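You operate a simulated robot arm through the tools that you are given. There is no shell and no other tool. Be economical: measure what you need, move in short steps, check, and stop when the job is done.

You are at the controls of a simulated two-armed robot. One attempt, no reset.

Task
On the board top, fold the shop cloth in half, so that its two short edges meet.

It is judged by the outcome, as a careful person would: the job done as asked, and still so three seconds after it is handed in. It fails if anything else is knocked over, pushed out of place, dropped, spilled or broken. Flat cloth is picked up by pressing the open fingertips on it (5 to 10 N) and closing them slowly along it; thin cloth reads only 2 to 8 mm in the jaws.

Robot
Two 7-joint arms with two-finger grippers on one trunk, on a base that drives. Base frame: it is fixed to the floor where the robot stands at the start and does not move with it; the origin is under the middle of the robot, x ahead of it, y to its left, z up; the surface under the hand at the start is at about z = 74. Units: cm, degrees, N and s.
The left shoulder is at the start at [5.8, 16.2, 105.4], the right one opposite. With the tool pointing down near the work surface each hand reaches from about 30 to 76 cm from the robot's upright axis, wherever it stands, measured 20 degrees to its own side. Places, roughly: board top [60, 10, 70]. Payload 2.45 kg a hand.
Tool frame (each hand has its own): the origin (TCP) lies between the finger pads and is the grasp point; the fingertips stand 2.6 cm ahead of it; z points along the fingers, y is the line along which they close. Largest opening 9.6 cm; the body of the gripper starts 6.9 cm behind the TCP.
Orientation is that of the tool frame in the base frame, as a unit quaternion [x, y, z, w]. With the fingers straight down and closing along the base's y, the tool's x points along the base's -x, its y along +y and its z along -z.

Tools
- The arms move only by the tool jog_arm. It takes "left_increments", "right_increments" or both (then of equal length, played together; a hand with none holds still); each is a list of rows, each a list of 3 entries, a list of its own where there are three numbers: the shift along the base's x, y, z in cm, then the turn, a rotation vector about the base's x, y, z in degrees, then the finger opening in cm, from 0 to 9.6. In form: [[[tx, ty, tz], [rx, ry, rz], fingers], ...]. A call has 1 to 12 rows; each row shifts and turns the commanded pose from where the row before left it. A row lasts 0.2 s, in which the tool goes at most 5 cm and 8.6 degrees; a call with a longer step from one row to the next is refused whole, and so is a gripper value outside its range. Where a pose cannot be reached the arm comes as near as it can. A force on the tool above 40 N (or 10 N above the force at the start of the call, whichever is more), or a blocked arm, ends the call early, and 0.2 s more pass. Each finger halts on what it meets, pressing with about 28 N; the grip force reading is that of the motor and also rises with nothing between the fingers. The clock runs only during rows and for 0.2 s after the last one: add rows that do not move to give the fingers time. It gives the time, the measured TCP pose, the force on the tool (base axes), the opening and the grip force at its end, in the units of the frame above (readings bear some noise), with the torque about the TCP (base axes, N m) and any sound that the robot's microphone picked up, and new pictures: "show" is both (left out), scene, wrist or none (wrist: the cameras of the hands that moved).
- Cameras (640 x 400 px; columns grow to the right, rows downward): "scene" is now at [14.4, 0.15, 152.21]; the picture's right is [-0.04, -1.00, 0.00], its down [-0.88, 0.03, -0.47] and it looks along [0.47, -0.02, -0.88] (base axes); focal length 265 px, centre (320, 200). "left" rides on the left gripper at [8.2, -0.3, -9.8] in its tool frame; the picture's right is [0.04, 1.00, 0.00], its down [-0.73, 0.03, -0.68] and it looks along [-0.68, 0.03, 0.73] (tool axes); focal length 256 px, centre (320, 200). "right" rides on the right gripper at [8.2, 0.3, -9.8] in its tool frame; the picture's right is [-0.04, 1.00, 0.00], its down [-0.73, -0.03, -0.68] and it looks along [-0.68, -0.03, 0.73] (tool axes); focal length 256 px, centre (320, 200). There is no depth. A picture from a camera that has moved, and an enlarged one, comes with that camera's place and axes in the base frame and with its lens. The place of the scene camera against the robot may be out by one fixed shift of up to 1.8 cm in any direction.
- slide_trunk(by): slides the trunk up (or, below 0, down) by that many cm; the arms and the scene camera ride with it, the base frame stays. It gives what a move gives, with no picture.
- roll_base(legs): drives the robot by 1 to 6 legs, each [ahead, left, turn to the left] in cm, cm and degrees, along the robot's own axes; the way and the turn of a leg run together, so that a leg with both is an arc; at most 150 cm and 180 degrees a leg. The arms and the cameras ride along, it lands a little off, and it stops where it bumps. It gives what a move gives, and a new picture of the scene camera.
- aim_head(pan, tilt): turns the head with the scene camera to pan (to the left, within 120 degrees either way) and tilt (down, from -29 to 69), counted from straight ahead of the robot. It gives what a move gives, and a new picture of the scene camera.
- enlarge(camera, box): a new picture of the part [left, top, right, bottom] of that camera's present view, enlarged. No time passes.
- close_job(): hands the job in; it is judged then, once.

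Work in short steps. Places have to be worked out from the pictures, the camera data and where the tool is seen: move nearer, look again, correct. Check each grasp and each placing, and mend what went wrong. You have 120 turns and 260 pictures in all, those below and enlarged ones among them. Open the grippers and draw the arms clear of the work before you hand the job in, unless the task says otherwise; then end with one line.

The tools are called after "Call:" as name(argument=value, ...) on one line, values as JSON. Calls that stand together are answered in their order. jog_arm: Moves the arms, as the interface text tells. Its arguments: {"type":"object","properties":{"left_increments":{"type":"array","items":{"type":"array"}},"right_increments":{"type":"array","items":{"type":"array"}},"show":{"type":"string","enum":["both","scene","wrist","none"]}},"required":[]} The other tools are called the same way: slide_trunk (by) slides the trunk up or down; roll_base (legs) drives the base; aim_head (pan, tilt) turns the head that bears the scene camera; enlarge (camera, box) takes an enlarged picture of a part of a camera's view; close_job () hands the job in.

At the start:

```text
clock: 0.0
left_position: [45.39, 27.49, 93.83]
left_orientation: [0.001, 1.0, 0.0, -0.001]
left_force: [0.2, -0.3, 0.2]
left_torque: [0.04, 0.05, -0.03]
left_width: 9.59
left_gripper_force: 0.1
right_position: [52.7, -14.86, 93.71]
right_orientation: [0.0, 1.0, -0.001, -0.001]
right_force: [0.0, 0.4, -0.1]
right_torque: [-0.01, 0.02, -0.03]
right_width: 9.61
right_gripper_force: 0.0
trunk travel left (down, up): [-22.5, 34.2]
robot x, y, heading: [0.09, -0.09, -0.1]
head pan, tilt: [-2.1, 61.7]
```

scene: 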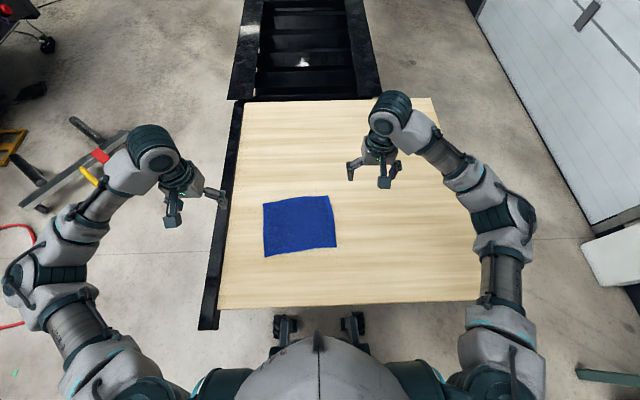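
right: 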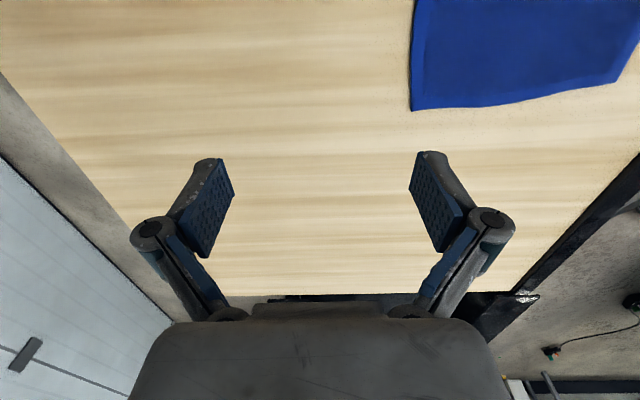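
left: 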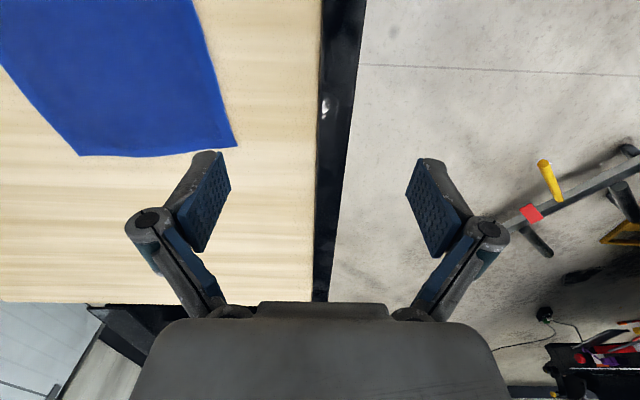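

I'll enlarge the cloth in the scene view to measure its corners.

Call:
enlarge(camera="scene", box=[220, 170, 380, 270])

```text
4.00 times, centred on (300, 220) of scene
camera zoom: at [14.4, 0.15, 152.21], right [-0.04, -1.0, 0.0], down [-0.88, 0.03, -0.47], along [0.47, -0.02, -0.88], focal length 1060 px, centre (400, 120)
```

zoom: 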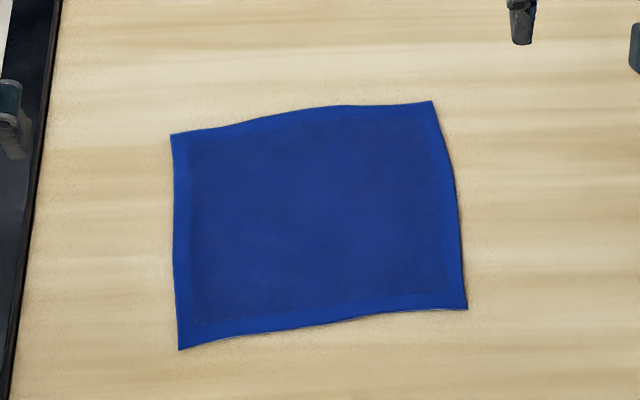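

The cloth corners agree between scene and wrist cameras (z=74): far-right (57.9,-4.3), near-right (39.6,-6.2), near-left (37.3,15.7), far-left (55.7,17.6), so the short edges are the left and right ones. I'll bring the right hand above the far part and the left hand above the near part of the right short edge, yawed 6°.

Call:
jog_arm(right_increments=[[[0.306, 1.6, -1], [0, 0, 0.75], 8], [[0.306, 1.6, -1], [0, 0, 0.75], 7], [[0.306, 1.6, -1], [0, 0, 0.75], 6], [[0.306, 1.6, -1], [0, 0, 0.75], 5], [[0.306, 1.6, -1], [0, 0, 0.75], 4], [[0.306, 1.6, -1], [0, 0, 0.75], 3.5], [[0.306, 1.6, -1], [0, 0, 0.75], 3.5], [[0.306, 1.6, -1], [0, 0, 0.75], 3.5]], left_increments=[[[-0.443, -2, -1], [0, 0, 0.75], 8], [[-0.443, -2, -1], [0, 0, 0.75], 7], [[-0.443, -2, -1], [0, 0, 0.75], 6], [[-0.443, -2, -1], [0, 0, 0.75], 5], [[-0.443, -2, -1], [0, 0, 0.75], 4], [[-0.443, -2, -1], [0, 0, 0.75], 3.5], [[-0.443, -2, -1], [0, 0, 0.75], 3.5], [[-0.443, -2, -1], [0, 0, 0.75], 3.5]])

```text
clock: 1.8
left_position: [41.39, 11.46, 85.99]
left_orientation: [-0.054, 0.999, 0.0, 0.001]
left_force: [0.3, -0.5, 0.2]
left_torque: [0.03, 0.05, 0.0]
left_width: 3.5
left_gripper_force: 0.1
right_position: [54.6, -2.0, 86.02]
right_orientation: [-0.052, 0.999, -0.001, 0.002]
right_force: [-0.3, -0.4, 0.0]
right_torque: [-0.02, 0.03, 0.0]
right_width: 3.5
right_gripper_force: 0.2
trunk travel left (down, up): [-22.5, 34.2]
robot x, y, heading: [-0.03, 0.08, -0.3]
head pan, tilt: [-2.1, 61.7]
camera scene: at [14.5, 0.13, 152.2], right [-0.04, -1.0, 0.0], down [-0.88, 0.03, -0.47], along [0.47, -0.02, -0.88], focal length 265 px, centre (320, 200)
camera right: at [46.62, -2.53, 95.76], right [-0.06, 1.0, 0.0], down [0.73, 0.05, 0.68], along [0.68, 0.04, -0.73], focal length 256 px, centre (320, 200)
camera left: at [33.4, 10.29, 95.91], right [-0.15, 0.99, 0.0], down [0.72, 0.11, 0.68], along [0.67, 0.1, -0.73], focal length 256 px, centre (320, 200)
```

scene: 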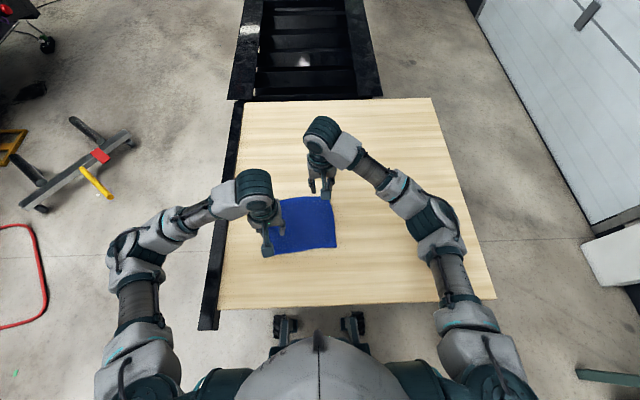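
right: 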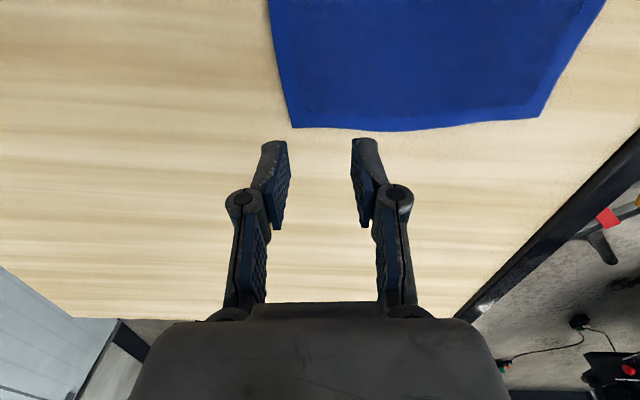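
left: 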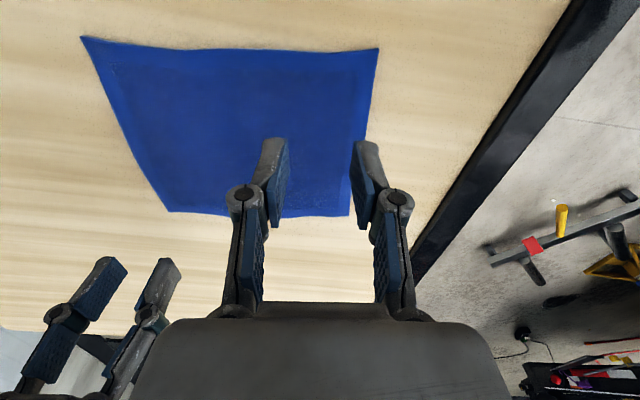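

Corner positions confirmed from close up (FR (57.9,-4.4), NR (39.9,-6.4)). I move the left hand across above the near end while the right one lowers over the far end.

Call:
jog_arm(right_increments=[[[0.17, -0.01, -0.75], [0, 0, 0], 3.5], [[0.17, -0.01, -0.75], [0, 0, 0], 3.5], [[0.17, -0.01, -0.75], [0, 0, 0], 3.5], [[0.17, -0.01, -0.75], [0, 0, 0], 3.5], [[0.17, -0.01, -0.75], [0, 0, 0], 3.5], [[0.17, -0.01, -0.75], [0, 0, 0], 3.5], [[0.17, -0.01, -0.75], [0, 0, 0], 3.5], [[0.17, -0.01, -0.75], [0, 0, 0], 3.5]], left_increments=[[[0, -1.9, 0], [0, 0, 0], 3.5], [[0, -1.9, 0], [0, 0, 0], 3.5], [[0, -1.9, 0], [0, 0, 0], 3.5], [[0, -1.9, 0], [0, 0, 0], 3.5], [[0, -1.9, 0], [0, 0, 0], 3.5], [[0, -1.9, 0], [0, 0, 0], 3.5], [[0, -1.9, 0], [0, 0, 0], 3.5], [[-0.1, -1.9, 0], [0, 0, 0], 3.5]])

```text
clock: 3.6
left_position: [41.42, -3.83, 86.1]
left_orientation: [-0.051, 0.999, 0.001, 0.001]
left_force: [-0.2, -0.4, 0.7]
left_torque: [0.03, 0.0, 0.04]
left_width: 3.5
left_gripper_force: 0.0
right_position: [56.1, -2.23, 79.79]
right_orientation: [-0.053, 0.999, 0.0, 0.002]
right_force: [0.4, 0.7, 1.2]
right_torque: [0.04, -0.04, 0.03]
right_width: 3.48
right_gripper_force: 0.0
trunk travel left (down, up): [-22.5, 34.2]
robot x, y, heading: [-0.03, -0.16, 0.0]
head pan, tilt: [-2.1, 61.7]
camera scene: at [14.46, -0.13, 152.2], right [-0.04, -1.0, 0.0], down [-0.88, 0.03, -0.47], along [0.47, -0.02, -0.88], focal length 265 px, centre (320, 200)
camera right: at [48.02, -2.76, 89.67], right [-0.07, 1.0, 0.0], down [0.73, 0.05, 0.68], along [0.68, 0.04, -0.73], focal length 256 px, centre (320, 200)
camera left: at [33.31, -5.08, 95.98], right [-0.14, 0.99, 0.0], down [0.72, 0.1, 0.68], along [0.67, 0.1, -0.73], focal length 256 px, centre (320, 200)
```

scene: 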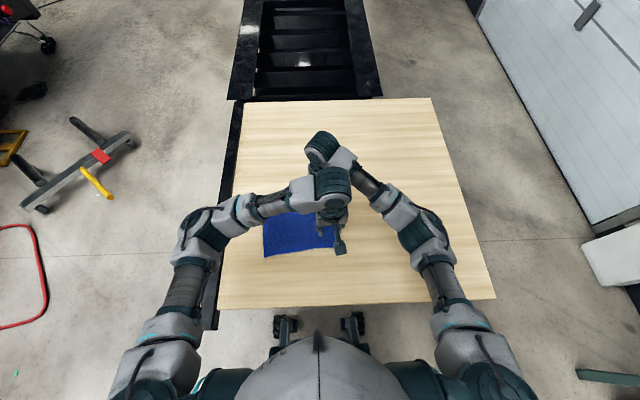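
right: 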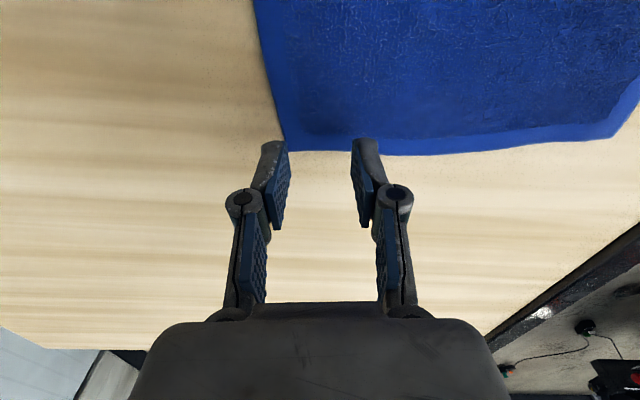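
left: 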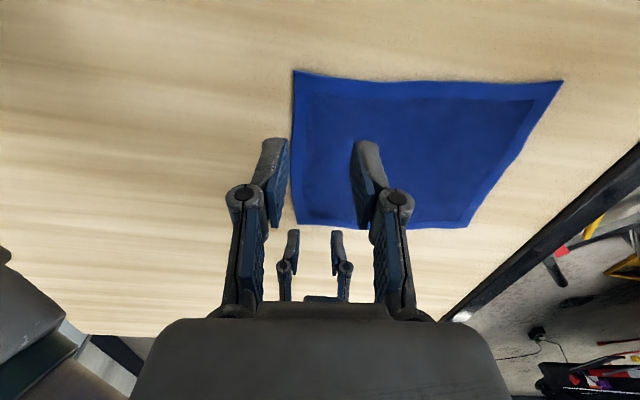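

Both hands are placed well. Lower the right hand close to contact and then press gently.

Call:
jog_arm(right_increments=[[[0, -0.05, -0.8], [0, 0, 0], 3.5], [[0, -0.05, -0.8], [0, 0, 0], 3.5], [[0, 0, -0.8], [0, 0, 0], 3.5], [[0, 0, -0.3], [0, 0, 0], 3.5], [[0, 0, 0], [0, 0, 0], 3.5]], show="wrist")

Call:
jog_arm(right_increments=[[[0, 0, -0.2], [0, 0, 0], 3.5], [[0, 0, 0], [0, 0, 0], 3.5]], show="none")

```text
clock: 4.8
left_position: [41.39, -3.81, 86.14]
left_orientation: [-0.052, 0.999, 0.0, 0.002]
left_force: [-0.1, -0.3, -0.3]
left_torque: [0.0, -0.01, -0.03]
left_width: 3.49
left_gripper_force: 0.1
right_position: [56.18, -2.29, 77.19]
right_orientation: [-0.053, 0.999, 0.0, 0.001]
right_force: [0.9, -0.3, 0.2]
right_torque: [-0.01, 0.01, 0.01]
right_width: 3.49
right_gripper_force: 0.1
trunk travel left (down, up): [-22.5, 34.2]
robot x, y, heading: [0.36, -0.19, -0.1]
head pan, tilt: [-2.1, 61.7]
camera right: at [48.01, -2.87, 86.98], right [-0.06, 1.0, 0.0], down [0.73, 0.05, 0.68], along [0.68, 0.04, -0.73], focal length 256 px, centre (320, 200)
```

right: 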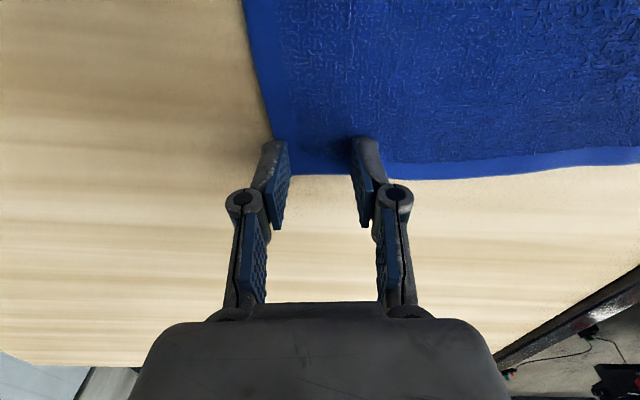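

```text
clock: 5.4
left_position: [41.49, -3.73, 86.25]
left_orientation: [-0.051, 0.999, 0.0, 0.002]
left_force: [0.3, -0.6, 0.6]
left_torque: [-0.03, 0.01, 0.0]
left_width: 3.48
left_gripper_force: 0.0
right_position: [56.27, -2.41, 76.94]
right_orientation: [-0.053, 0.999, 0.0, 0.002]
right_force: [-0.1, 0.2, 1.3]
right_torque: [-0.01, -0.02, -0.03]
right_width: 3.52
right_gripper_force: 0.1
trunk travel left (down, up): [-22.5, 34.2]
robot x, y, heading: [-0.0, 0.47, 0.2]
head pan, tilt: [-2.1, 61.7]
```

Outer finger straddles the edge as wanted; continue down in small steps to feel the contact.

Call:
jog_arm(right_increments=[[[0, 0.2, -0.15], [0, 0, 0], 3.5], [[0, 0, -0.15], [0, 0, 0], 3.5], [[0, 0, 0], [0, 0, 0], 3.5]], show="none")

Call:
jog_arm(right_increments=[[[0, 0, -0.15], [0, 0, 0], 3.5], [[0, 0, 0], [0, 0, 0], 3.5]], show="wrist")

```text
clock: 6.2
left_position: [41.32, -3.79, 86.33]
left_orientation: [-0.052, 0.999, 0.0, 0.002]
left_force: [-0.2, 0.5, -1.2]
left_torque: [0.0, 0.02, 0.0]
left_width: 3.49
left_gripper_force: 0.1
right_position: [56.13, -2.02, 76.77]
right_orientation: [-0.053, 0.999, 0.0, 0.002]
right_force: [-0.7, 0.2, 11.2]
right_torque: [0.03, -0.02, -0.05]
right_width: 3.49
right_gripper_force: 5.0
trunk travel left (down, up): [-22.5, 34.2]
robot x, y, heading: [-0.21, -0.1, 0.0]
head pan, tilt: [-2.1, 61.7]
```

```text
clock: 6.8
left_position: [41.4, -3.8, 86.2]
left_orientation: [-0.052, 0.999, -0.001, 0.002]
left_force: [-0.1, 0.0, -0.1]
left_torque: [-0.01, 0.0, -0.01]
left_width: 3.51
left_gripper_force: 0.0
right_position: [55.95, -2.1, 76.61]
right_orientation: [-0.053, 0.999, 0.001, 0.002]
right_force: [1.5, 0.8, 10.6]
right_torque: [0.06, -0.01, 0.0]
right_width: 3.58
right_gripper_force: 0.0
trunk travel left (down, up): [-22.5, 34.2]
robot x, y, heading: [0.05, 0.11, 0.3]
head pan, tilt: [-2.1, 61.7]
camera right: at [47.95, -2.61, 86.47], right [-0.07, 1.0, 0.0], down [0.73, 0.05, 0.68], along [0.68, 0.04, -0.73], focal length 256 px, centre (320, 200)
```

right: 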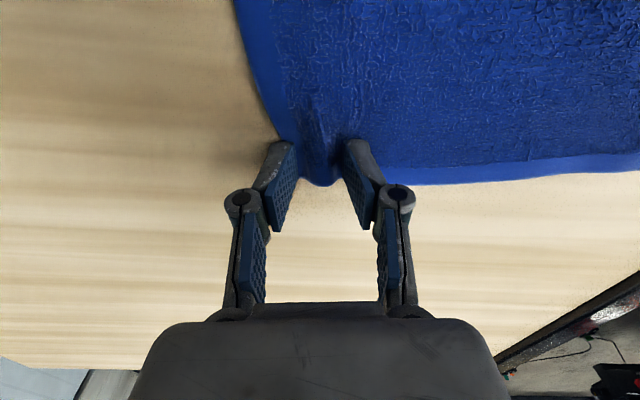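

About 10 N contact at TCP z≈76.6, and the cloth already buckles between the fingers. Close slowly.

Call:
jog_arm(right_increments=[[[0, 0, 0], [0, 0, 0], 3.1], [[0, 0, 0], [0, 0, 0], 2.7], [[0, 0, 0], [0, 0, 0], 2.3], [[0, 0, 0], [0, 0, 0], 1.9], [[0, 0, 0], [0, 0, 0], 1.5], [[0, 0, 0], [0, 0, 0], 1.1], [[0, 0, 0], [0, 0, 0], 0.7], [[0, 0, 0], [0, 0, 0], 0.3], [[0, 0, 0], [0, 0, 0], 0], [[0, 0, 0], [0, 0, 0], 0]], show="wrist")

```text
clock: 9.0
left_position: [41.25, -3.69, 86.24]
left_orientation: [-0.053, 0.999, 0.0, 0.003]
left_force: [-1.0, 0.3, 0.8]
left_torque: [0.01, 0.0, 0.02]
left_width: 3.53
left_gripper_force: 0.1
right_position: [56.07, -2.12, 76.75]
right_orientation: [-0.053, 0.999, 0.0, 0.003]
right_force: [5.2, 0.6, 30.5]
right_torque: [0.07, -0.09, 0.02]
right_width: 0.66
right_gripper_force: 28.3
trunk travel left (down, up): [-22.5, 34.2]
robot x, y, heading: [0.0, -0.07, 0.2]
head pan, tilt: [-2.1, 61.7]
camera right: at [47.91, -2.63, 86.54], right [-0.06, 1.0, 0.0], down [0.73, 0.05, 0.68], along [0.68, 0.04, -0.73], focal length 256 px, centre (320, 200)
```

right: 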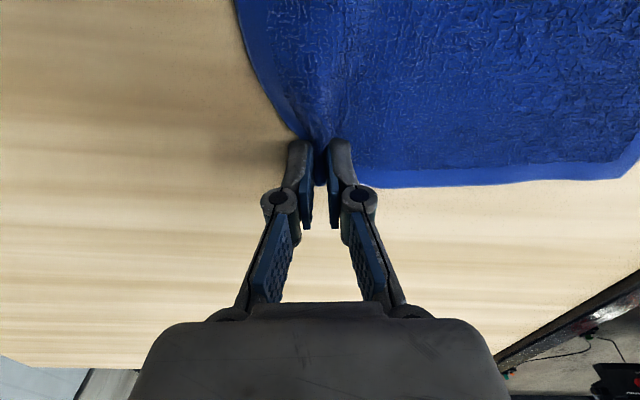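

Right hand holds a ridge (6.6 mm). I ease it up slightly and lower the left hand towards the near end.

Call:
jog_arm(right_increments=[[[0, 0, 0.15], [0, 0, 0], 0], [[0, 0, 0.15], [0, 0, 0], 0], [[0, 0, 0], [0, 0, 0], 0], [[0, 0, 0], [0, 0, 0], 0], [[0, 0, 0], [0, 0, 0], 0], [[0, 0, 0], [0, 0, 0], 0], [[0, 0, 0], [0, 0, 0], 0], [[0, 0, 0], [0, 0, 0], 0]], left_increments=[[[0, 0, -1.1], [0, 0, 0], 3.5], [[0, 0, -1.1], [0, 0, 0], 3.5], [[0, 0, -1.1], [0, 0, 0], 3.5], [[0, 0, -1.1], [0, 0, 0], 3.5], [[0, 0, -1.1], [0, 0, 0], 3.5], [[0, 0, -1.1], [0, 0, 0], 3.5], [[0, 0, -1.1], [0, 0, 0], 3.5], [[0, 0, -0.8], [0, 0, 0], 3.5]])

```text
clock: 10.4
left_position: [41.39, -3.77, 80.15]
left_orientation: [-0.05, 0.999, -0.004, 0.008]
left_force: [-4.7, -0.1, 7.0]
left_torque: [-0.05, -0.69, 0.03]
left_width: 3.49
left_gripper_force: 0.0
right_position: [55.94, -2.02, 76.94]
right_orientation: [-0.052, 0.999, 0.0, 0.005]
right_force: [0.9, -0.3, 5.0]
right_torque: [0.16, -0.04, 0.13]
right_width: 0.62
right_gripper_force: 27.8
trunk travel left (down, up): [-22.5, 34.2]
robot x, y, heading: [0.16, 0.12, 0.1]
head pan, tilt: [-2.1, 61.7]
stopped in row 7 (left hand): the force on the tool passed its limit at 50 N (the readings are from after the stop); the commanded pose is now the measured one
camera scene: at [14.34, 0.07, 152.21], right [-0.04, -1.0, 0.0], down [-0.88, 0.03, -0.47], along [0.47, -0.02, -0.88], focal length 265 px, centre (320, 200)
camera right: at [47.81, -2.61, 86.56], right [-0.06, 1.0, 0.0], down [0.73, 0.05, 0.69], along [0.68, 0.04, -0.73], focal length 256 px, centre (320, 200)
camera left: at [33.14, -4.94, 89.99], right [-0.14, 0.99, -0.01], down [0.72, 0.11, 0.69], along [0.68, 0.09, -0.72], focal length 256 px, centre (320, 200)
```

scene: 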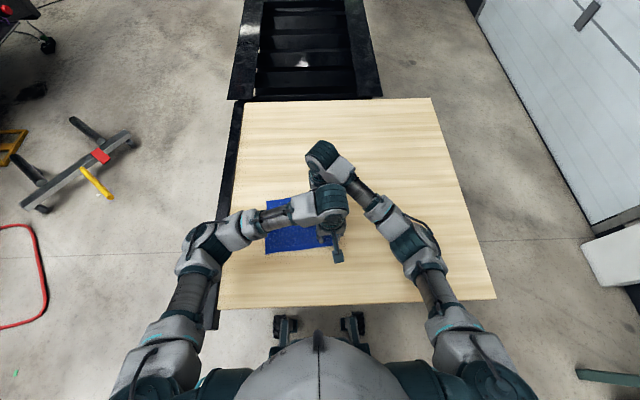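
right: 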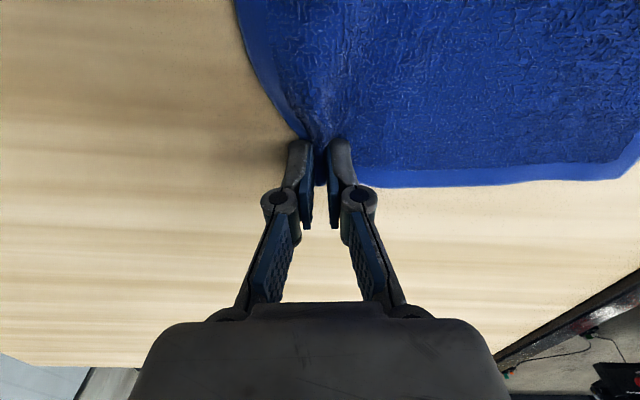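
left: 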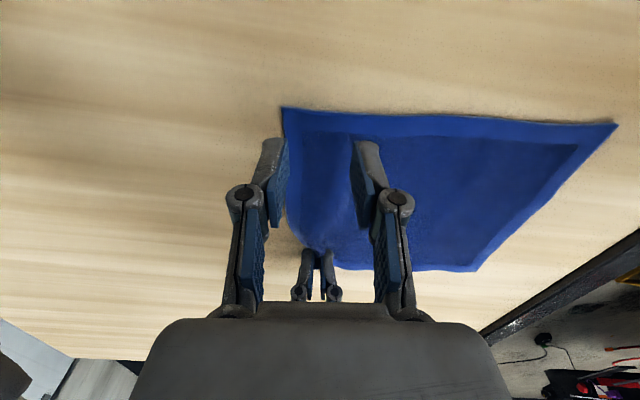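

The left wrist met the right hand's wrist. I raise the left a bit, lean the right hand's wrist outward (+x) about its tips, and lean the left toward the robot to open up clearance.

Call:
jog_arm(left_increments=[[[0, 0, 1], [0, 0, 0], 3.5], [[0, 0, 1], [0, 0, 0], 3.5], [[0, 0, 1], [0, 0, 0], 3.5], [[-0.1, 0, 0], [0, -2, 0], 3.5], [[-0.1, 0, 0], [0, -2, 0], 3.5], [[-0.1, 0, 0], [0, -2, 0], 3.5], [[-0.1, 0, 0], [0, -2, 0], 3.5], [[-0.1, 0, 0], [0, -2, 0], 3.5]], right_increments=[[[0, 0, 0], [0, 0, 0], 0], [[0, 0, 0], [0, 0, 0], 0], [[0, 0, 0], [0, 0, 0], 0], [[0.13, 0, 0], [0, 3, 0], 0], [[0.13, 0, 0], [0, 3, 0], 0], [[0.13, 0, -0.02], [0, 3, 0], 0], [[0.13, 0, -0.02], [0, 3, 0], 0], [[0.13, 0, -0.02], [0, 3, 0], 0]])

```text
clock: 12.2
left_position: [40.76, -3.73, 83.36]
left_orientation: [-0.051, 0.994, -0.008, 0.095]
left_force: [-0.1, -1.2, -0.1]
left_torque: [-0.02, 0.02, 0.01]
left_width: 3.49
left_gripper_force: 0.1
right_position: [56.72, -2.07, 77.1]
right_orientation: [-0.052, 0.991, 0.007, -0.125]
right_force: [3.7, -0.4, 21.2]
right_torque: [0.02, -0.24, 0.01]
right_width: 0.61
right_gripper_force: 27.8
trunk travel left (down, up): [-22.5, 34.2]
robot x, y, heading: [-0.11, 0.02, -0.2]
head pan, tilt: [-2.1, 61.7]
camera scene: at [14.15, 0.07, 152.27], right [-0.04, -1.0, 0.0], down [-0.88, 0.03, -0.47], along [0.47, -0.02, -0.88], focal length 265 px, centre (320, 200)
camera right: at [51.25, -2.61, 88.46], right [-0.06, 1.0, 0.02], down [0.88, 0.05, 0.48], along [0.47, 0.04, -0.88], focal length 256 px, centre (320, 200)
camera left: at [31.02, -4.92, 91.44], right [-0.14, 0.99, -0.03], down [0.58, 0.11, 0.8], along [0.8, 0.09, -0.59], focal length 256 px, centre (320, 200)
```

scene: 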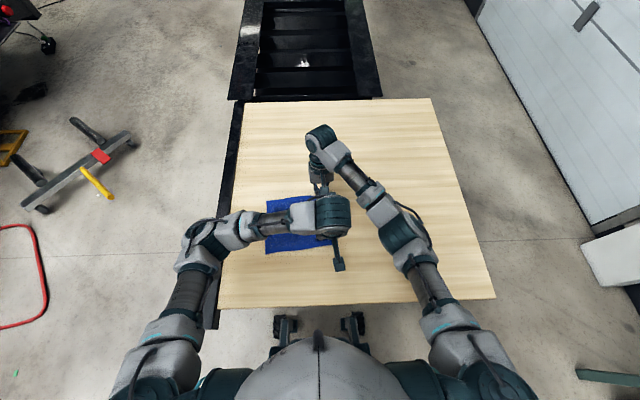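
right: 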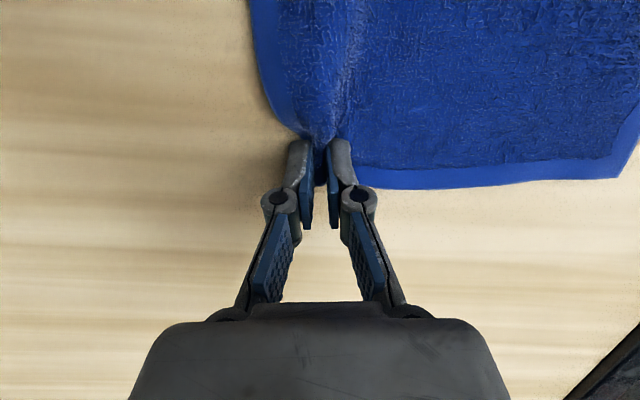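
left: 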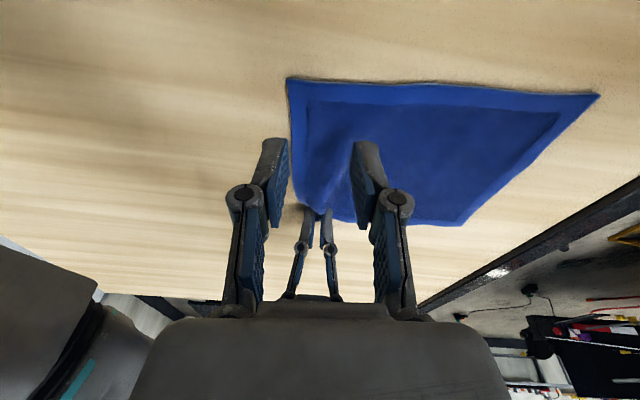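

Good clearance now. Left tips need about +0.8 cm in x; lower the left hand to just above contact while easing the right hand up a bit.

Call:
jog_arm(left_increments=[[[0.1, 0, -1], [0, 0, 0], 3.5], [[0.1, 0, -1], [0, 0, 0], 3.5], [[0.1, 0, -1], [0, 0, 0], 3.5], [[0.1, 0, -1], [0, 0, 0], 3.5], [[0.2, 0, -1], [0, 0, 0], 3.5], [[0.2, 0, -0.8], [0, 0, 0], 3.5], [[0, 0, 0], [0, 0, 0], 3.5]], right_increments=[[[0, 0, 0.15], [0, 0, 0], 0], [[0, 0, 0.1], [0, 0, 0], 0], [[0, 0, 0], [0, 0, 0], 0], [[0, 0, 0], [0, 0, 0], 0], [[0, 0, 0], [0, 0, 0], 0], [[0, 0, 0], [0, 0, 0], 0], [[0, 0, 0], [0, 0, 0], 0]])

```text
clock: 13.8
left_position: [41.83, -3.66, 77.49]
left_orientation: [-0.052, 0.994, -0.008, 0.095]
left_force: [-0.2, -0.5, 0.1]
left_torque: [0.01, -0.04, -0.01]
left_width: 3.48
left_gripper_force: 0.1
right_position: [56.65, -2.03, 77.0]
right_orientation: [-0.053, 0.991, 0.007, -0.127]
right_force: [-0.3, 0.3, 8.3]
right_torque: [0.03, -0.05, 0.04]
right_width: 0.65
right_gripper_force: 28.4
trunk travel left (down, up): [-22.5, 34.2]
robot x, y, heading: [-0.19, 0.31, -0.2]
head pan, tilt: [-2.1, 61.7]
camera scene: at [14.31, 0.05, 152.23], right [-0.04, -1.0, 0.0], down [-0.88, 0.03, -0.47], along [0.47, -0.02, -0.88], focal length 265 px, centre (320, 200)
camera right: at [51.27, -2.61, 88.51], right [-0.06, 1.0, 0.01], down [0.88, 0.05, 0.47], along [0.47, 0.04, -0.88], focal length 256 px, centre (320, 200)
camera left: at [31.82, -4.88, 85.65], right [-0.14, 0.99, -0.03], down [0.59, 0.11, 0.8], along [0.8, 0.09, -0.59], focal length 256 px, centre (320, 200)
```

scene: 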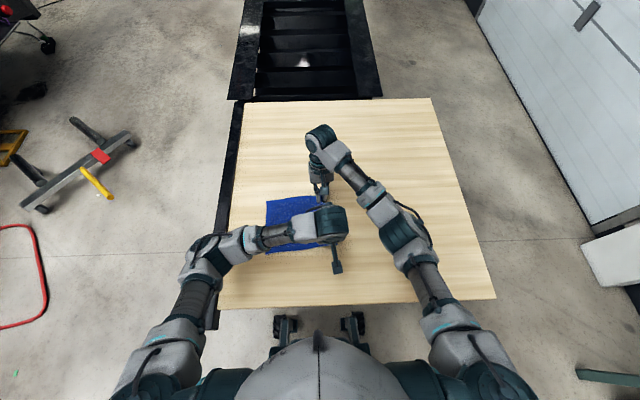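
right: 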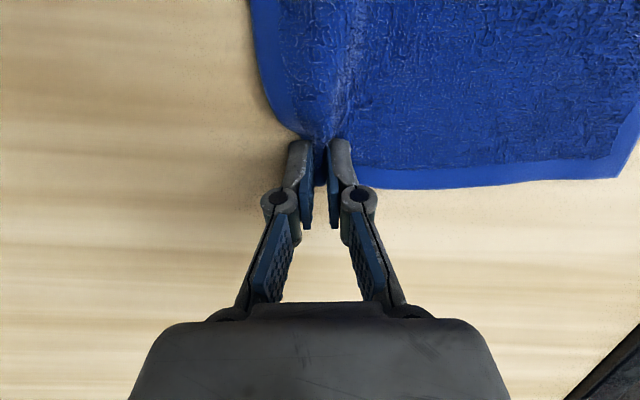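
left: 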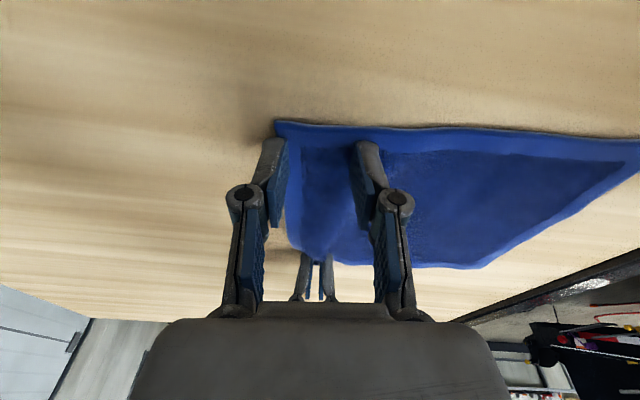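

Left tips sit just inside the near corner, both over cloth. Press in small steps.

Call:
jog_arm(left_increments=[[[0, 0, -0.2], [0, 0, 0], 3.5], [[0, 0, -0.2], [0, 0, 0], 3.5], [[0, 0, -0.1], [0, 0, 0], 3.5], [[0, 0, 0], [0, 0, 0], 3.5]], show="none")

Call:
jog_arm(left_increments=[[[0, 0, -0.15], [0, 0, 0], 3.5], [[0, 0, 0], [0, 0, 0], 3.5]], show="wrist")

```text
clock: 14.8
left_position: [41.55, -3.83, 77.06]
left_orientation: [-0.051, 0.994, -0.008, 0.095]
left_force: [-1.1, 1.2, 6.7]
left_torque: [0.19, 0.09, 0.0]
left_width: 3.58
left_gripper_force: 0.4
right_position: [56.57, -2.13, 77.1]
right_orientation: [-0.052, 0.991, 0.006, -0.126]
right_force: [-0.7, 1.4, 4.0]
right_torque: [0.01, 0.0, 0.03]
right_width: 0.62
right_gripper_force: 28.1
trunk travel left (down, up): [-22.5, 34.2]
robot x, y, heading: [0.3, 0.2, -0.1]
head pan, tilt: [-2.1, 61.7]
```

```text
clock: 15.4
left_position: [41.56, -3.82, 76.95]
left_orientation: [-0.052, 0.994, -0.009, 0.095]
left_force: [1.4, 3.5, 17.6]
left_torque: [0.32, 0.11, -0.03]
left_width: 3.66
left_gripper_force: 0.7
right_position: [56.56, -2.06, 76.92]
right_orientation: [-0.052, 0.991, 0.005, -0.126]
right_force: [0.0, -0.7, 1.6]
right_torque: [-0.02, 0.0, 0.07]
right_width: 0.63
right_gripper_force: 28.5
trunk travel left (down, up): [-22.5, 34.2]
robot x, y, heading: [0.26, 0.31, -0.1]
head pan, tilt: [-2.1, 61.7]
camera left: at [31.87, -4.93, 85.04], right [-0.14, 0.99, -0.04], down [0.58, 0.11, 0.8], along [0.8, 0.09, -0.59], focal length 256 px, centre (320, 200)
```

left: 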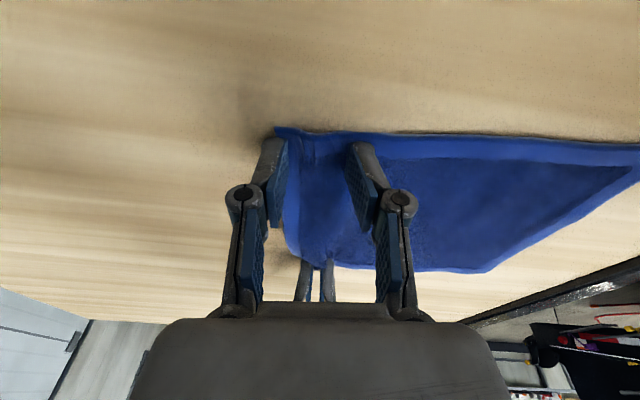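

17 N now, mostly on the inner finger; ease slightly and close slowly.

Call:
jog_arm(left_increments=[[[0, 0, -0.05], [0, 0, 0], 3.1], [[0, 0, 0], [0, 0, 0], 2.7], [[0, 0, 0], [0, 0, 0], 2.3], [[0, 0, 0], [0, 0, 0], 1.9], [[0, 0, 0], [0, 0, 0], 1.5], [[0, 0, 0.05], [0, 0, 0], 1.1], [[0, 0, 0.05], [0, 0, 0], 0.7], [[0, 0, 0], [0, 0, 0], 0.3], [[0, 0, 0], [0, 0, 0], 0], [[0, 0, 0], [0, 0, 0], 0]], show="wrist")

```text
clock: 17.6
left_position: [41.52, -3.95, 76.89]
left_orientation: [-0.051, 0.994, -0.008, 0.095]
left_force: [4.8, -4.6, 33.1]
left_torque: [0.09, 0.12, -0.01]
left_width: 0.46
left_gripper_force: 28.1
right_position: [56.56, -2.28, 77.08]
right_orientation: [-0.052, 0.991, 0.006, -0.126]
right_force: [0.9, 0.5, 0.9]
right_torque: [0.04, 0.02, 0.01]
right_width: 0.61
right_gripper_force: 27.9
trunk travel left (down, up): [-22.5, 34.2]
robot x, y, heading: [0.21, -0.31, -0.3]
head pan, tilt: [-2.1, 61.7]
camera left: at [31.8, -5.04, 85.05], right [-0.14, 0.99, -0.03], down [0.58, 0.11, 0.8], along [0.8, 0.09, -0.59], focal length 256 px, centre (320, 200)
```

left: 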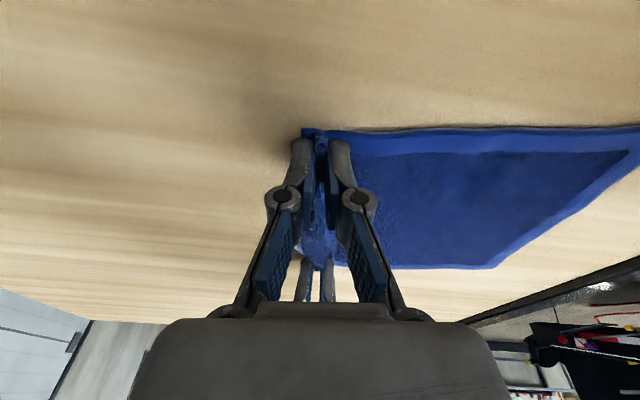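

Both hands hold the edge (4.6 and 6.1 mm). Lift both by 3 cm and look at the edge.

Call:
jog_arm(left_increments=[[[0, 0, 0.5], [0, 0, 0], 0], [[0, 0.1, 0.6], [0, 0, 0], 0], [[0, 0.1, 0.6], [0, 0, 0], 0], [[0, 0.2, 0.6], [0, 0, 0], 0], [[0, 0.2, 0.6], [0, 0, 0], 0], [[0, 0, 0], [0, 0, 0], 0]], right_increments=[[[0, 0, 0.5], [0, 0, 0], 0], [[0, 0.1, 0.6], [0, 0, 0], 0], [[0, 0.1, 0.6], [0, 0, 0], 0], [[0, 0.2, 0.6], [0, 0, 0], 0], [[0, 0.2, 0.6], [0, 0, 0], 0], [[0, 0, 0], [0, 0, 0], 0]])

```text
clock: 19.0
left_position: [41.64, -3.19, 79.82]
left_orientation: [-0.051, 0.994, -0.008, 0.096]
left_force: [0.3, -0.5, 0.7]
left_torque: [0.03, 0.03, 0.05]
left_width: 0.46
left_gripper_force: 27.4
right_position: [56.57, -1.59, 79.86]
right_orientation: [-0.051, 0.991, 0.007, -0.127]
right_force: [-0.2, -0.2, -0.2]
right_torque: [0.04, 0.03, 0.02]
right_width: 0.68
right_gripper_force: 28.5
trunk travel left (down, up): [-22.5, 34.2]
robot x, y, heading: [-0.01, -0.18, -0.1]
head pan, tilt: [-2.1, 61.7]
camera scene: at [14.5, 0.03, 152.2], right [-0.04, -1.0, 0.0], down [-0.88, 0.03, -0.47], along [0.47, -0.02, -0.88], focal length 265 px, centre (320, 200)
camera right: at [51.25, -2.04, 91.38], right [-0.06, 1.0, 0.01], down [0.88, 0.05, 0.47], along [0.47, 0.04, -0.88], focal length 256 px, centre (320, 200)
camera left: at [31.92, -4.33, 87.91], right [-0.14, 0.99, -0.03], down [0.59, 0.11, 0.8], along [0.8, 0.09, -0.59], focal length 256 px, centre (320, 200)
```

scene: 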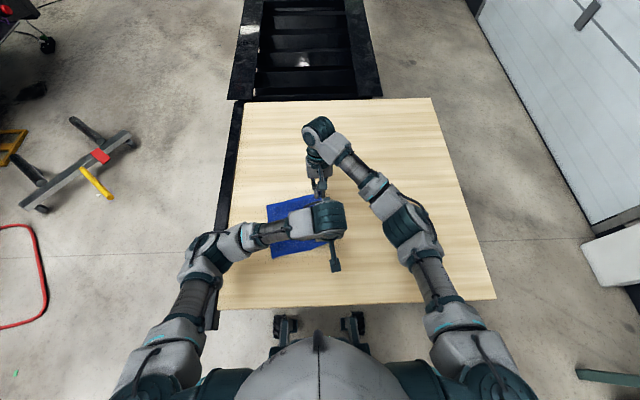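
right: 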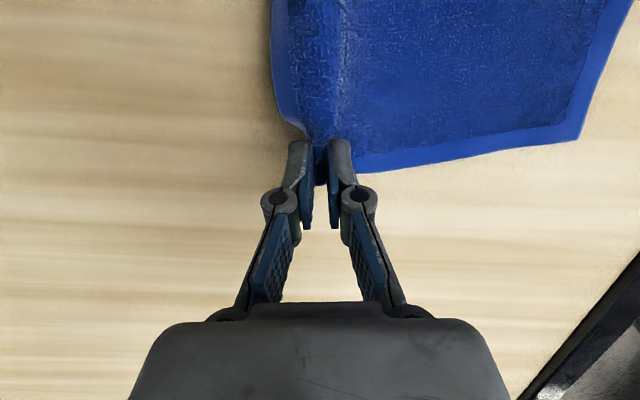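
left: 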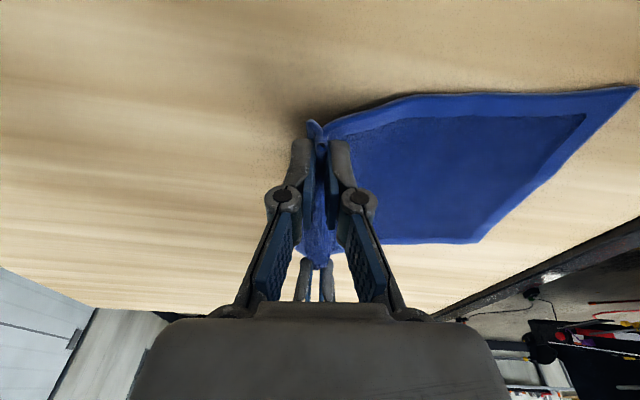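

The edge is up in both hands. I'll zoom in to locate the left edge of the cloth now.

Call:
enlarge(camera="scene", box=[220, 170, 380, 270])

```text
4.00 times, centred on (300, 220) of scene
camera zoom: at [14.5, 0.03, 152.2], right [-0.04, -1.0, 0.0], down [-0.88, 0.03, -0.47], along [0.47, -0.02, -0.88], focal length 1060 px, centre (400, 120)
```

zoom: 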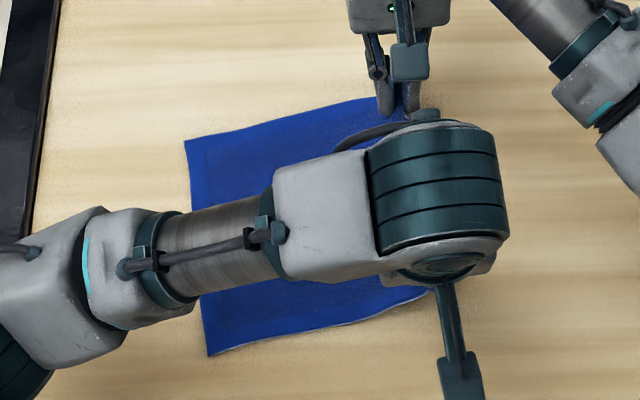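

Left edge is now at FL (55.0,16.2), NL (36.9,13.4). I run the first half of the fold arc, spreading the hands slightly to take out slack.

Call:
jog_arm(left_increments=[[[-0.2, 0.7, 1.5], [0, 0, 0], 0], [[-0.25, 1.0, 1.5], [0, 0, 0], 0], [[-0.3, 1.2, 1.2], [0, 0, 0], 0], [[-0.35, 1.45, 0.8], [0, 0, 0], 0], [[-0.35, 1.45, 0.4], [0, 0, 0], 0], [[-0.35, 1.45, 0], [0, 0, 0], 0], [[0, 0, 0], [0, 0, 0], 0]], right_increments=[[[-0.1, 0.75, 1.5], [0, 0, 0], 0], [[-0.15, 1.1, 1.5], [0, 0, 0], 0], [[-0.15, 1.25, 1.2], [0, 0, 0], 0], [[-0.2, 1.5, 0.8], [0, 0, 0], 0], [[-0.2, 1.5, 0.4], [0, 0, 0], 0], [[-0.2, 1.5, 0], [0, 0, 0], 0], [[0, 0, 0], [0, 0, 0], 0]])

```text
clock: 20.6
left_position: [39.93, 4.26, 85.12]
left_orientation: [-0.051, 0.994, -0.008, 0.095]
left_force: [3.1, 0.0, -0.8]
left_torque: [0.05, -0.02, 0.04]
left_width: 0.44
left_gripper_force: 27.7
right_position: [55.73, 6.26, 85.18]
right_orientation: [-0.052, 0.991, 0.006, -0.126]
right_force: [-3.6, -0.4, 0.4]
right_torque: [0.04, 0.06, 0.02]
right_width: 0.65
right_gripper_force: 28.5
trunk travel left (down, up): [-22.5, 34.2]
robot x, y, heading: [0.24, -0.21, 0.1]
head pan, tilt: [-2.1, 61.7]
camera scene: at [14.49, 0.26, 152.2], right [-0.04, -1.0, 0.0], down [-0.88, 0.03, -0.47], along [0.47, -0.02, -0.88], focal length 265 px, centre (320, 200)
camera right: at [50.26, 5.73, 96.78], right [-0.06, 1.0, 0.01], down [0.88, 0.05, 0.47], along [0.47, 0.04, -0.88], focal length 256 px, centre (320, 200)
camera left: at [30.11, 3.06, 93.28], right [-0.14, 0.99, -0.03], down [0.59, 0.11, 0.8], along [0.8, 0.09, -0.59], focal length 256 px, centre (320, 200)
```

scene: 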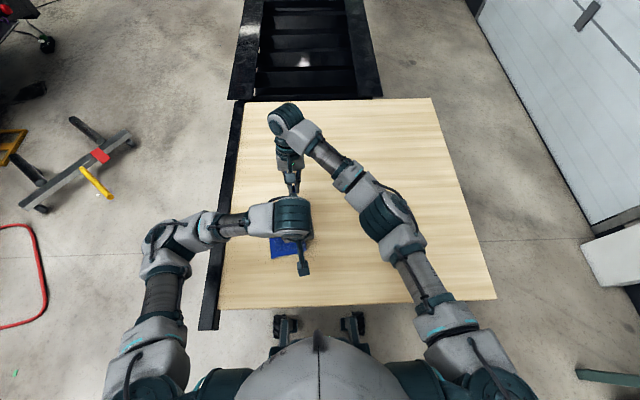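
right: 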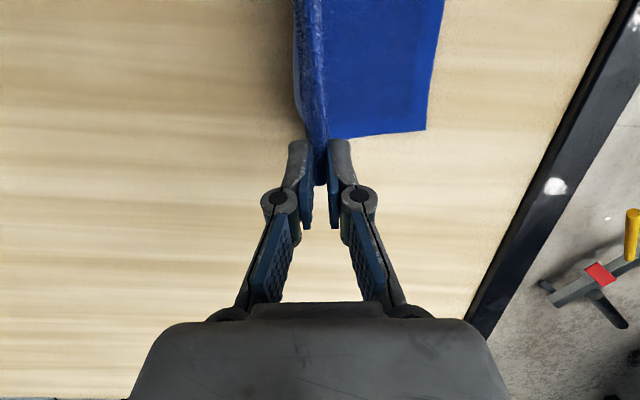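
left: 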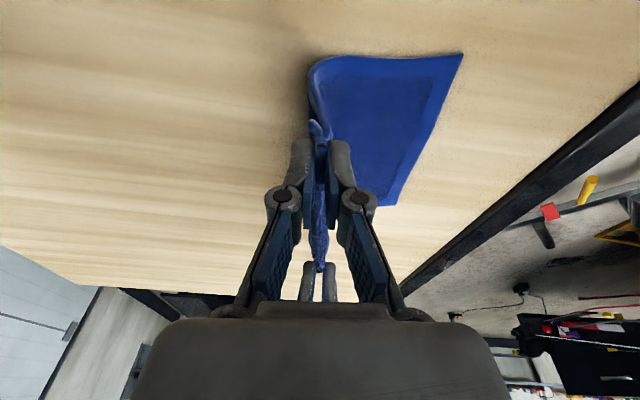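

Fold is tracking well; left corners stay at (55,16) and (37,13.5). Second half of the arc, down toward the left edge.

Call:
jog_arm(left_increments=[[[-0.27, 1.16, -0.4], [0, 0, 0.4], 0], [[-0.27, 1.16, -0.8], [0, 0, 0.4], 0], [[-0.27, 1.16, -1.4], [0, 0, 0.4], 0], [[-0.27, 1.16, -1.8], [0, 0, 0.4], 0], [[-0.27, 1.16, -1.6], [0, 0, 0.4], 0], [[-0.27, 1.16, -1.4], [0, 0, 0.4], 0], [[0, 0, 0], [0, 0, 0], 0]], right_increments=[[[-0.27, 1.2, -0.4], [0, 0, 0.4], 0], [[-0.27, 1.2, -0.8], [0, 0, 0.4], 0], [[-0.27, 1.2, -1.4], [0, 0, 0.4], 0], [[-0.27, 1.2, -1.8], [0, 0, 0.4], 0], [[-0.27, 1.2, -1.6], [0, 0, 0.4], 0], [[-0.27, 1.2, -1.4], [0, 0, 0.4], 0], [[0, 0, 0], [0, 0, 0], 0]])

```text
clock: 22.2
left_position: [38.33, 11.17, 77.67]
left_orientation: [-0.072, 0.993, -0.006, 0.096]
left_force: [8.3, 0.9, 2.5]
left_torque: [0.08, -0.18, -0.01]
left_width: 0.47
left_gripper_force: 28.1
right_position: [54.19, 13.36, 77.84]
right_orientation: [-0.071, 0.989, 0.004, -0.127]
right_force: [-8.9, -0.8, 0.8]
right_torque: [0.0, 0.14, 0.03]
right_width: 0.6
right_gripper_force: 28.5
trunk travel left (down, up): [-22.5, 34.2]
robot x, y, heading: [-0.3, -0.12, 0.0]
head pan, tilt: [-2.1, 61.7]
camera scene: at [14.39, 0.35, 152.22], right [-0.04, -1.0, 0.0], down [-0.88, 0.03, -0.47], along [0.47, -0.02, -0.88], focal length 265 px, centre (320, 200)
camera right: at [48.96, 12.73, 89.4], right [-0.1, 0.99, 0.01], down [0.88, 0.08, 0.47], along [0.47, 0.06, -0.88], focal length 256 px, centre (320, 200)
camera left: at [28.49, 9.6, 85.81], right [-0.18, 0.98, -0.03], down [0.58, 0.13, 0.8], along [0.79, 0.13, -0.59], focal length 256 px, centre (320, 200)
```

scene: 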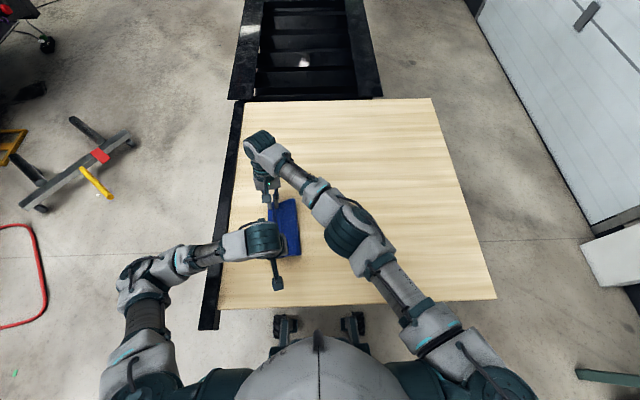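
right: 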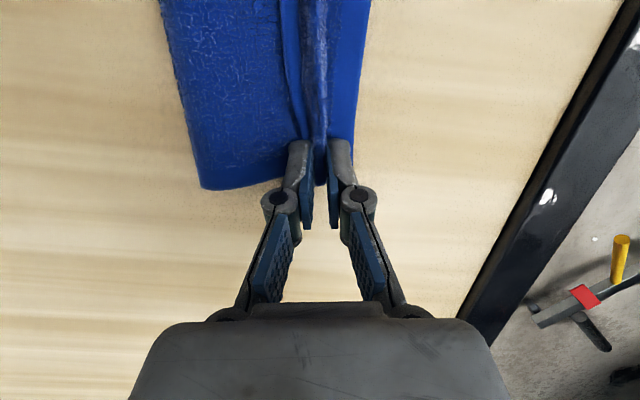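
left: 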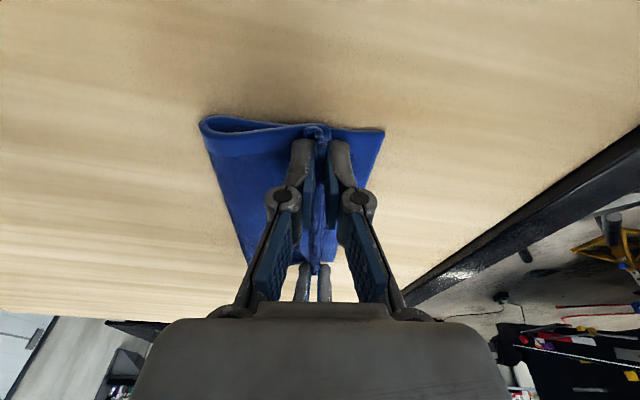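

Edge arrives at the left edge; the ridge is standing in the jaws with the edge flap turned back a bit. Lower slightly, relieve tension, open slowly.

Call:
jog_arm(left_increments=[[[0.2, 0.1, -0.25], [0, 0, 0], 0], [[0.15, 0.1, -0.15], [0, 0, 0], 0], [[0, 0, 0], [0, 0, 0], 0.8], [[0, 0, 0], [0, 0, 0], 1.2], [[0, 0, 0], [0, 0, 0], 1.6], [[0, 0, 0], [0, 0, 0], 2.2], [[0, 0, 0], [0, 0, 0], 3], [[0, 0, 0.5], [0, 0, 0], 3], [[0, 0, 1], [0, 0, 0], 3], [[0, 0, 1.5], [0, 0, 0], 3], [[0, 0, 1.5], [0, 0, 0], 3]], right_increments=[[[-0.2, 0.1, -0.25], [0, 0, 0], 0], [[-0.15, 0.1, -0.15], [0, 0, 0], 0], [[0, 0, 0], [0, 0, 0], 0.8], [[0, 0, 0], [0, 0, 0], 1.2], [[0, 0, 0], [0, 0, 0], 1.6], [[0, 0, 0], [0, 0, 0], 2.2], [[0, 0, 0], [0, 0, 0], 3], [[0, 0, 0.5], [0, 0, 0], 3], [[0, 0, 1], [0, 0, 0], 3], [[0, 0, 1.5], [0, 0, 0], 3], [[0, 0, 1.5], [0, 0, 0], 3]])

```text
clock: 24.6
left_position: [38.62, 11.28, 81.9]
left_orientation: [-0.071, 0.993, -0.007, 0.095]
left_force: [-0.4, 0.4, -0.1]
left_torque: [-0.01, -0.01, -0.04]
left_width: 2.99
left_gripper_force: 0.2
right_position: [53.8, 13.56, 82.01]
right_orientation: [-0.073, 0.989, 0.003, -0.127]
right_force: [0.4, -0.4, 0.0]
right_torque: [-0.01, -0.01, 0.01]
right_width: 2.98
right_gripper_force: 0.0
trunk travel left (down, up): [-22.5, 34.2]
robot x, y, heading: [-0.01, 0.21, -0.0]
head pan, tilt: [-2.1, 61.7]
camera scene: at [14.39, 0.32, 152.22], right [-0.04, -1.0, 0.0], down [-0.88, 0.03, -0.47], along [0.47, -0.02, -0.88], focal length 265 px, centre (320, 200)
camera right: at [48.49, 12.84, 93.52], right [-0.1, 0.99, 0.01], down [0.88, 0.09, 0.47], along [0.47, 0.06, -0.88], focal length 256 px, centre (320, 200)
camera left: at [28.85, 9.68, 90.05], right [-0.18, 0.98, -0.03], down [0.58, 0.13, 0.8], along [0.79, 0.12, -0.59], focal length 256 px, centre (320, 200)
```

scene: 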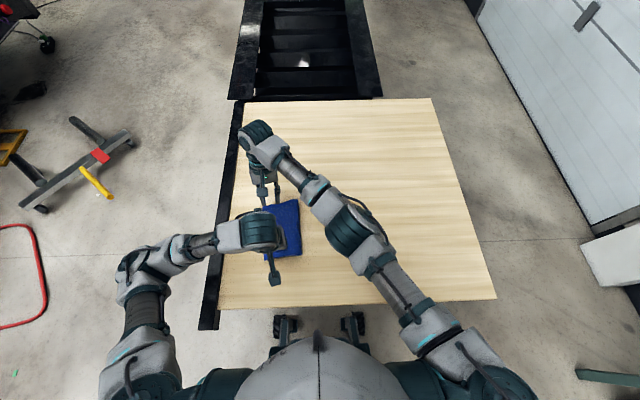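
right: 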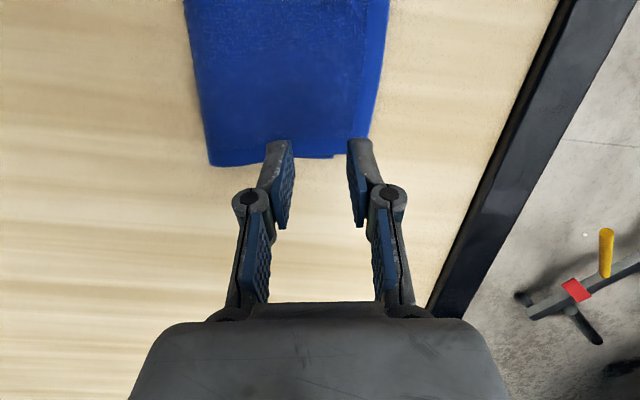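
left: 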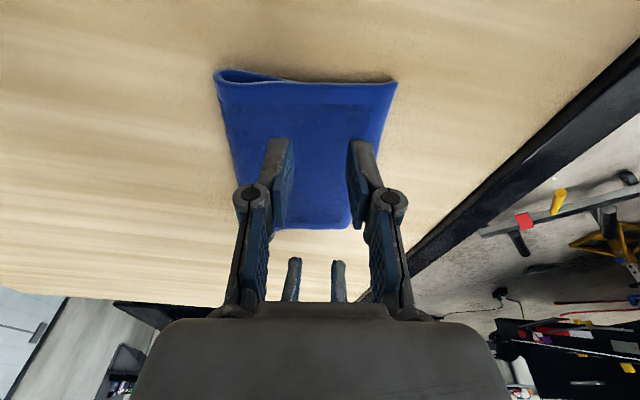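

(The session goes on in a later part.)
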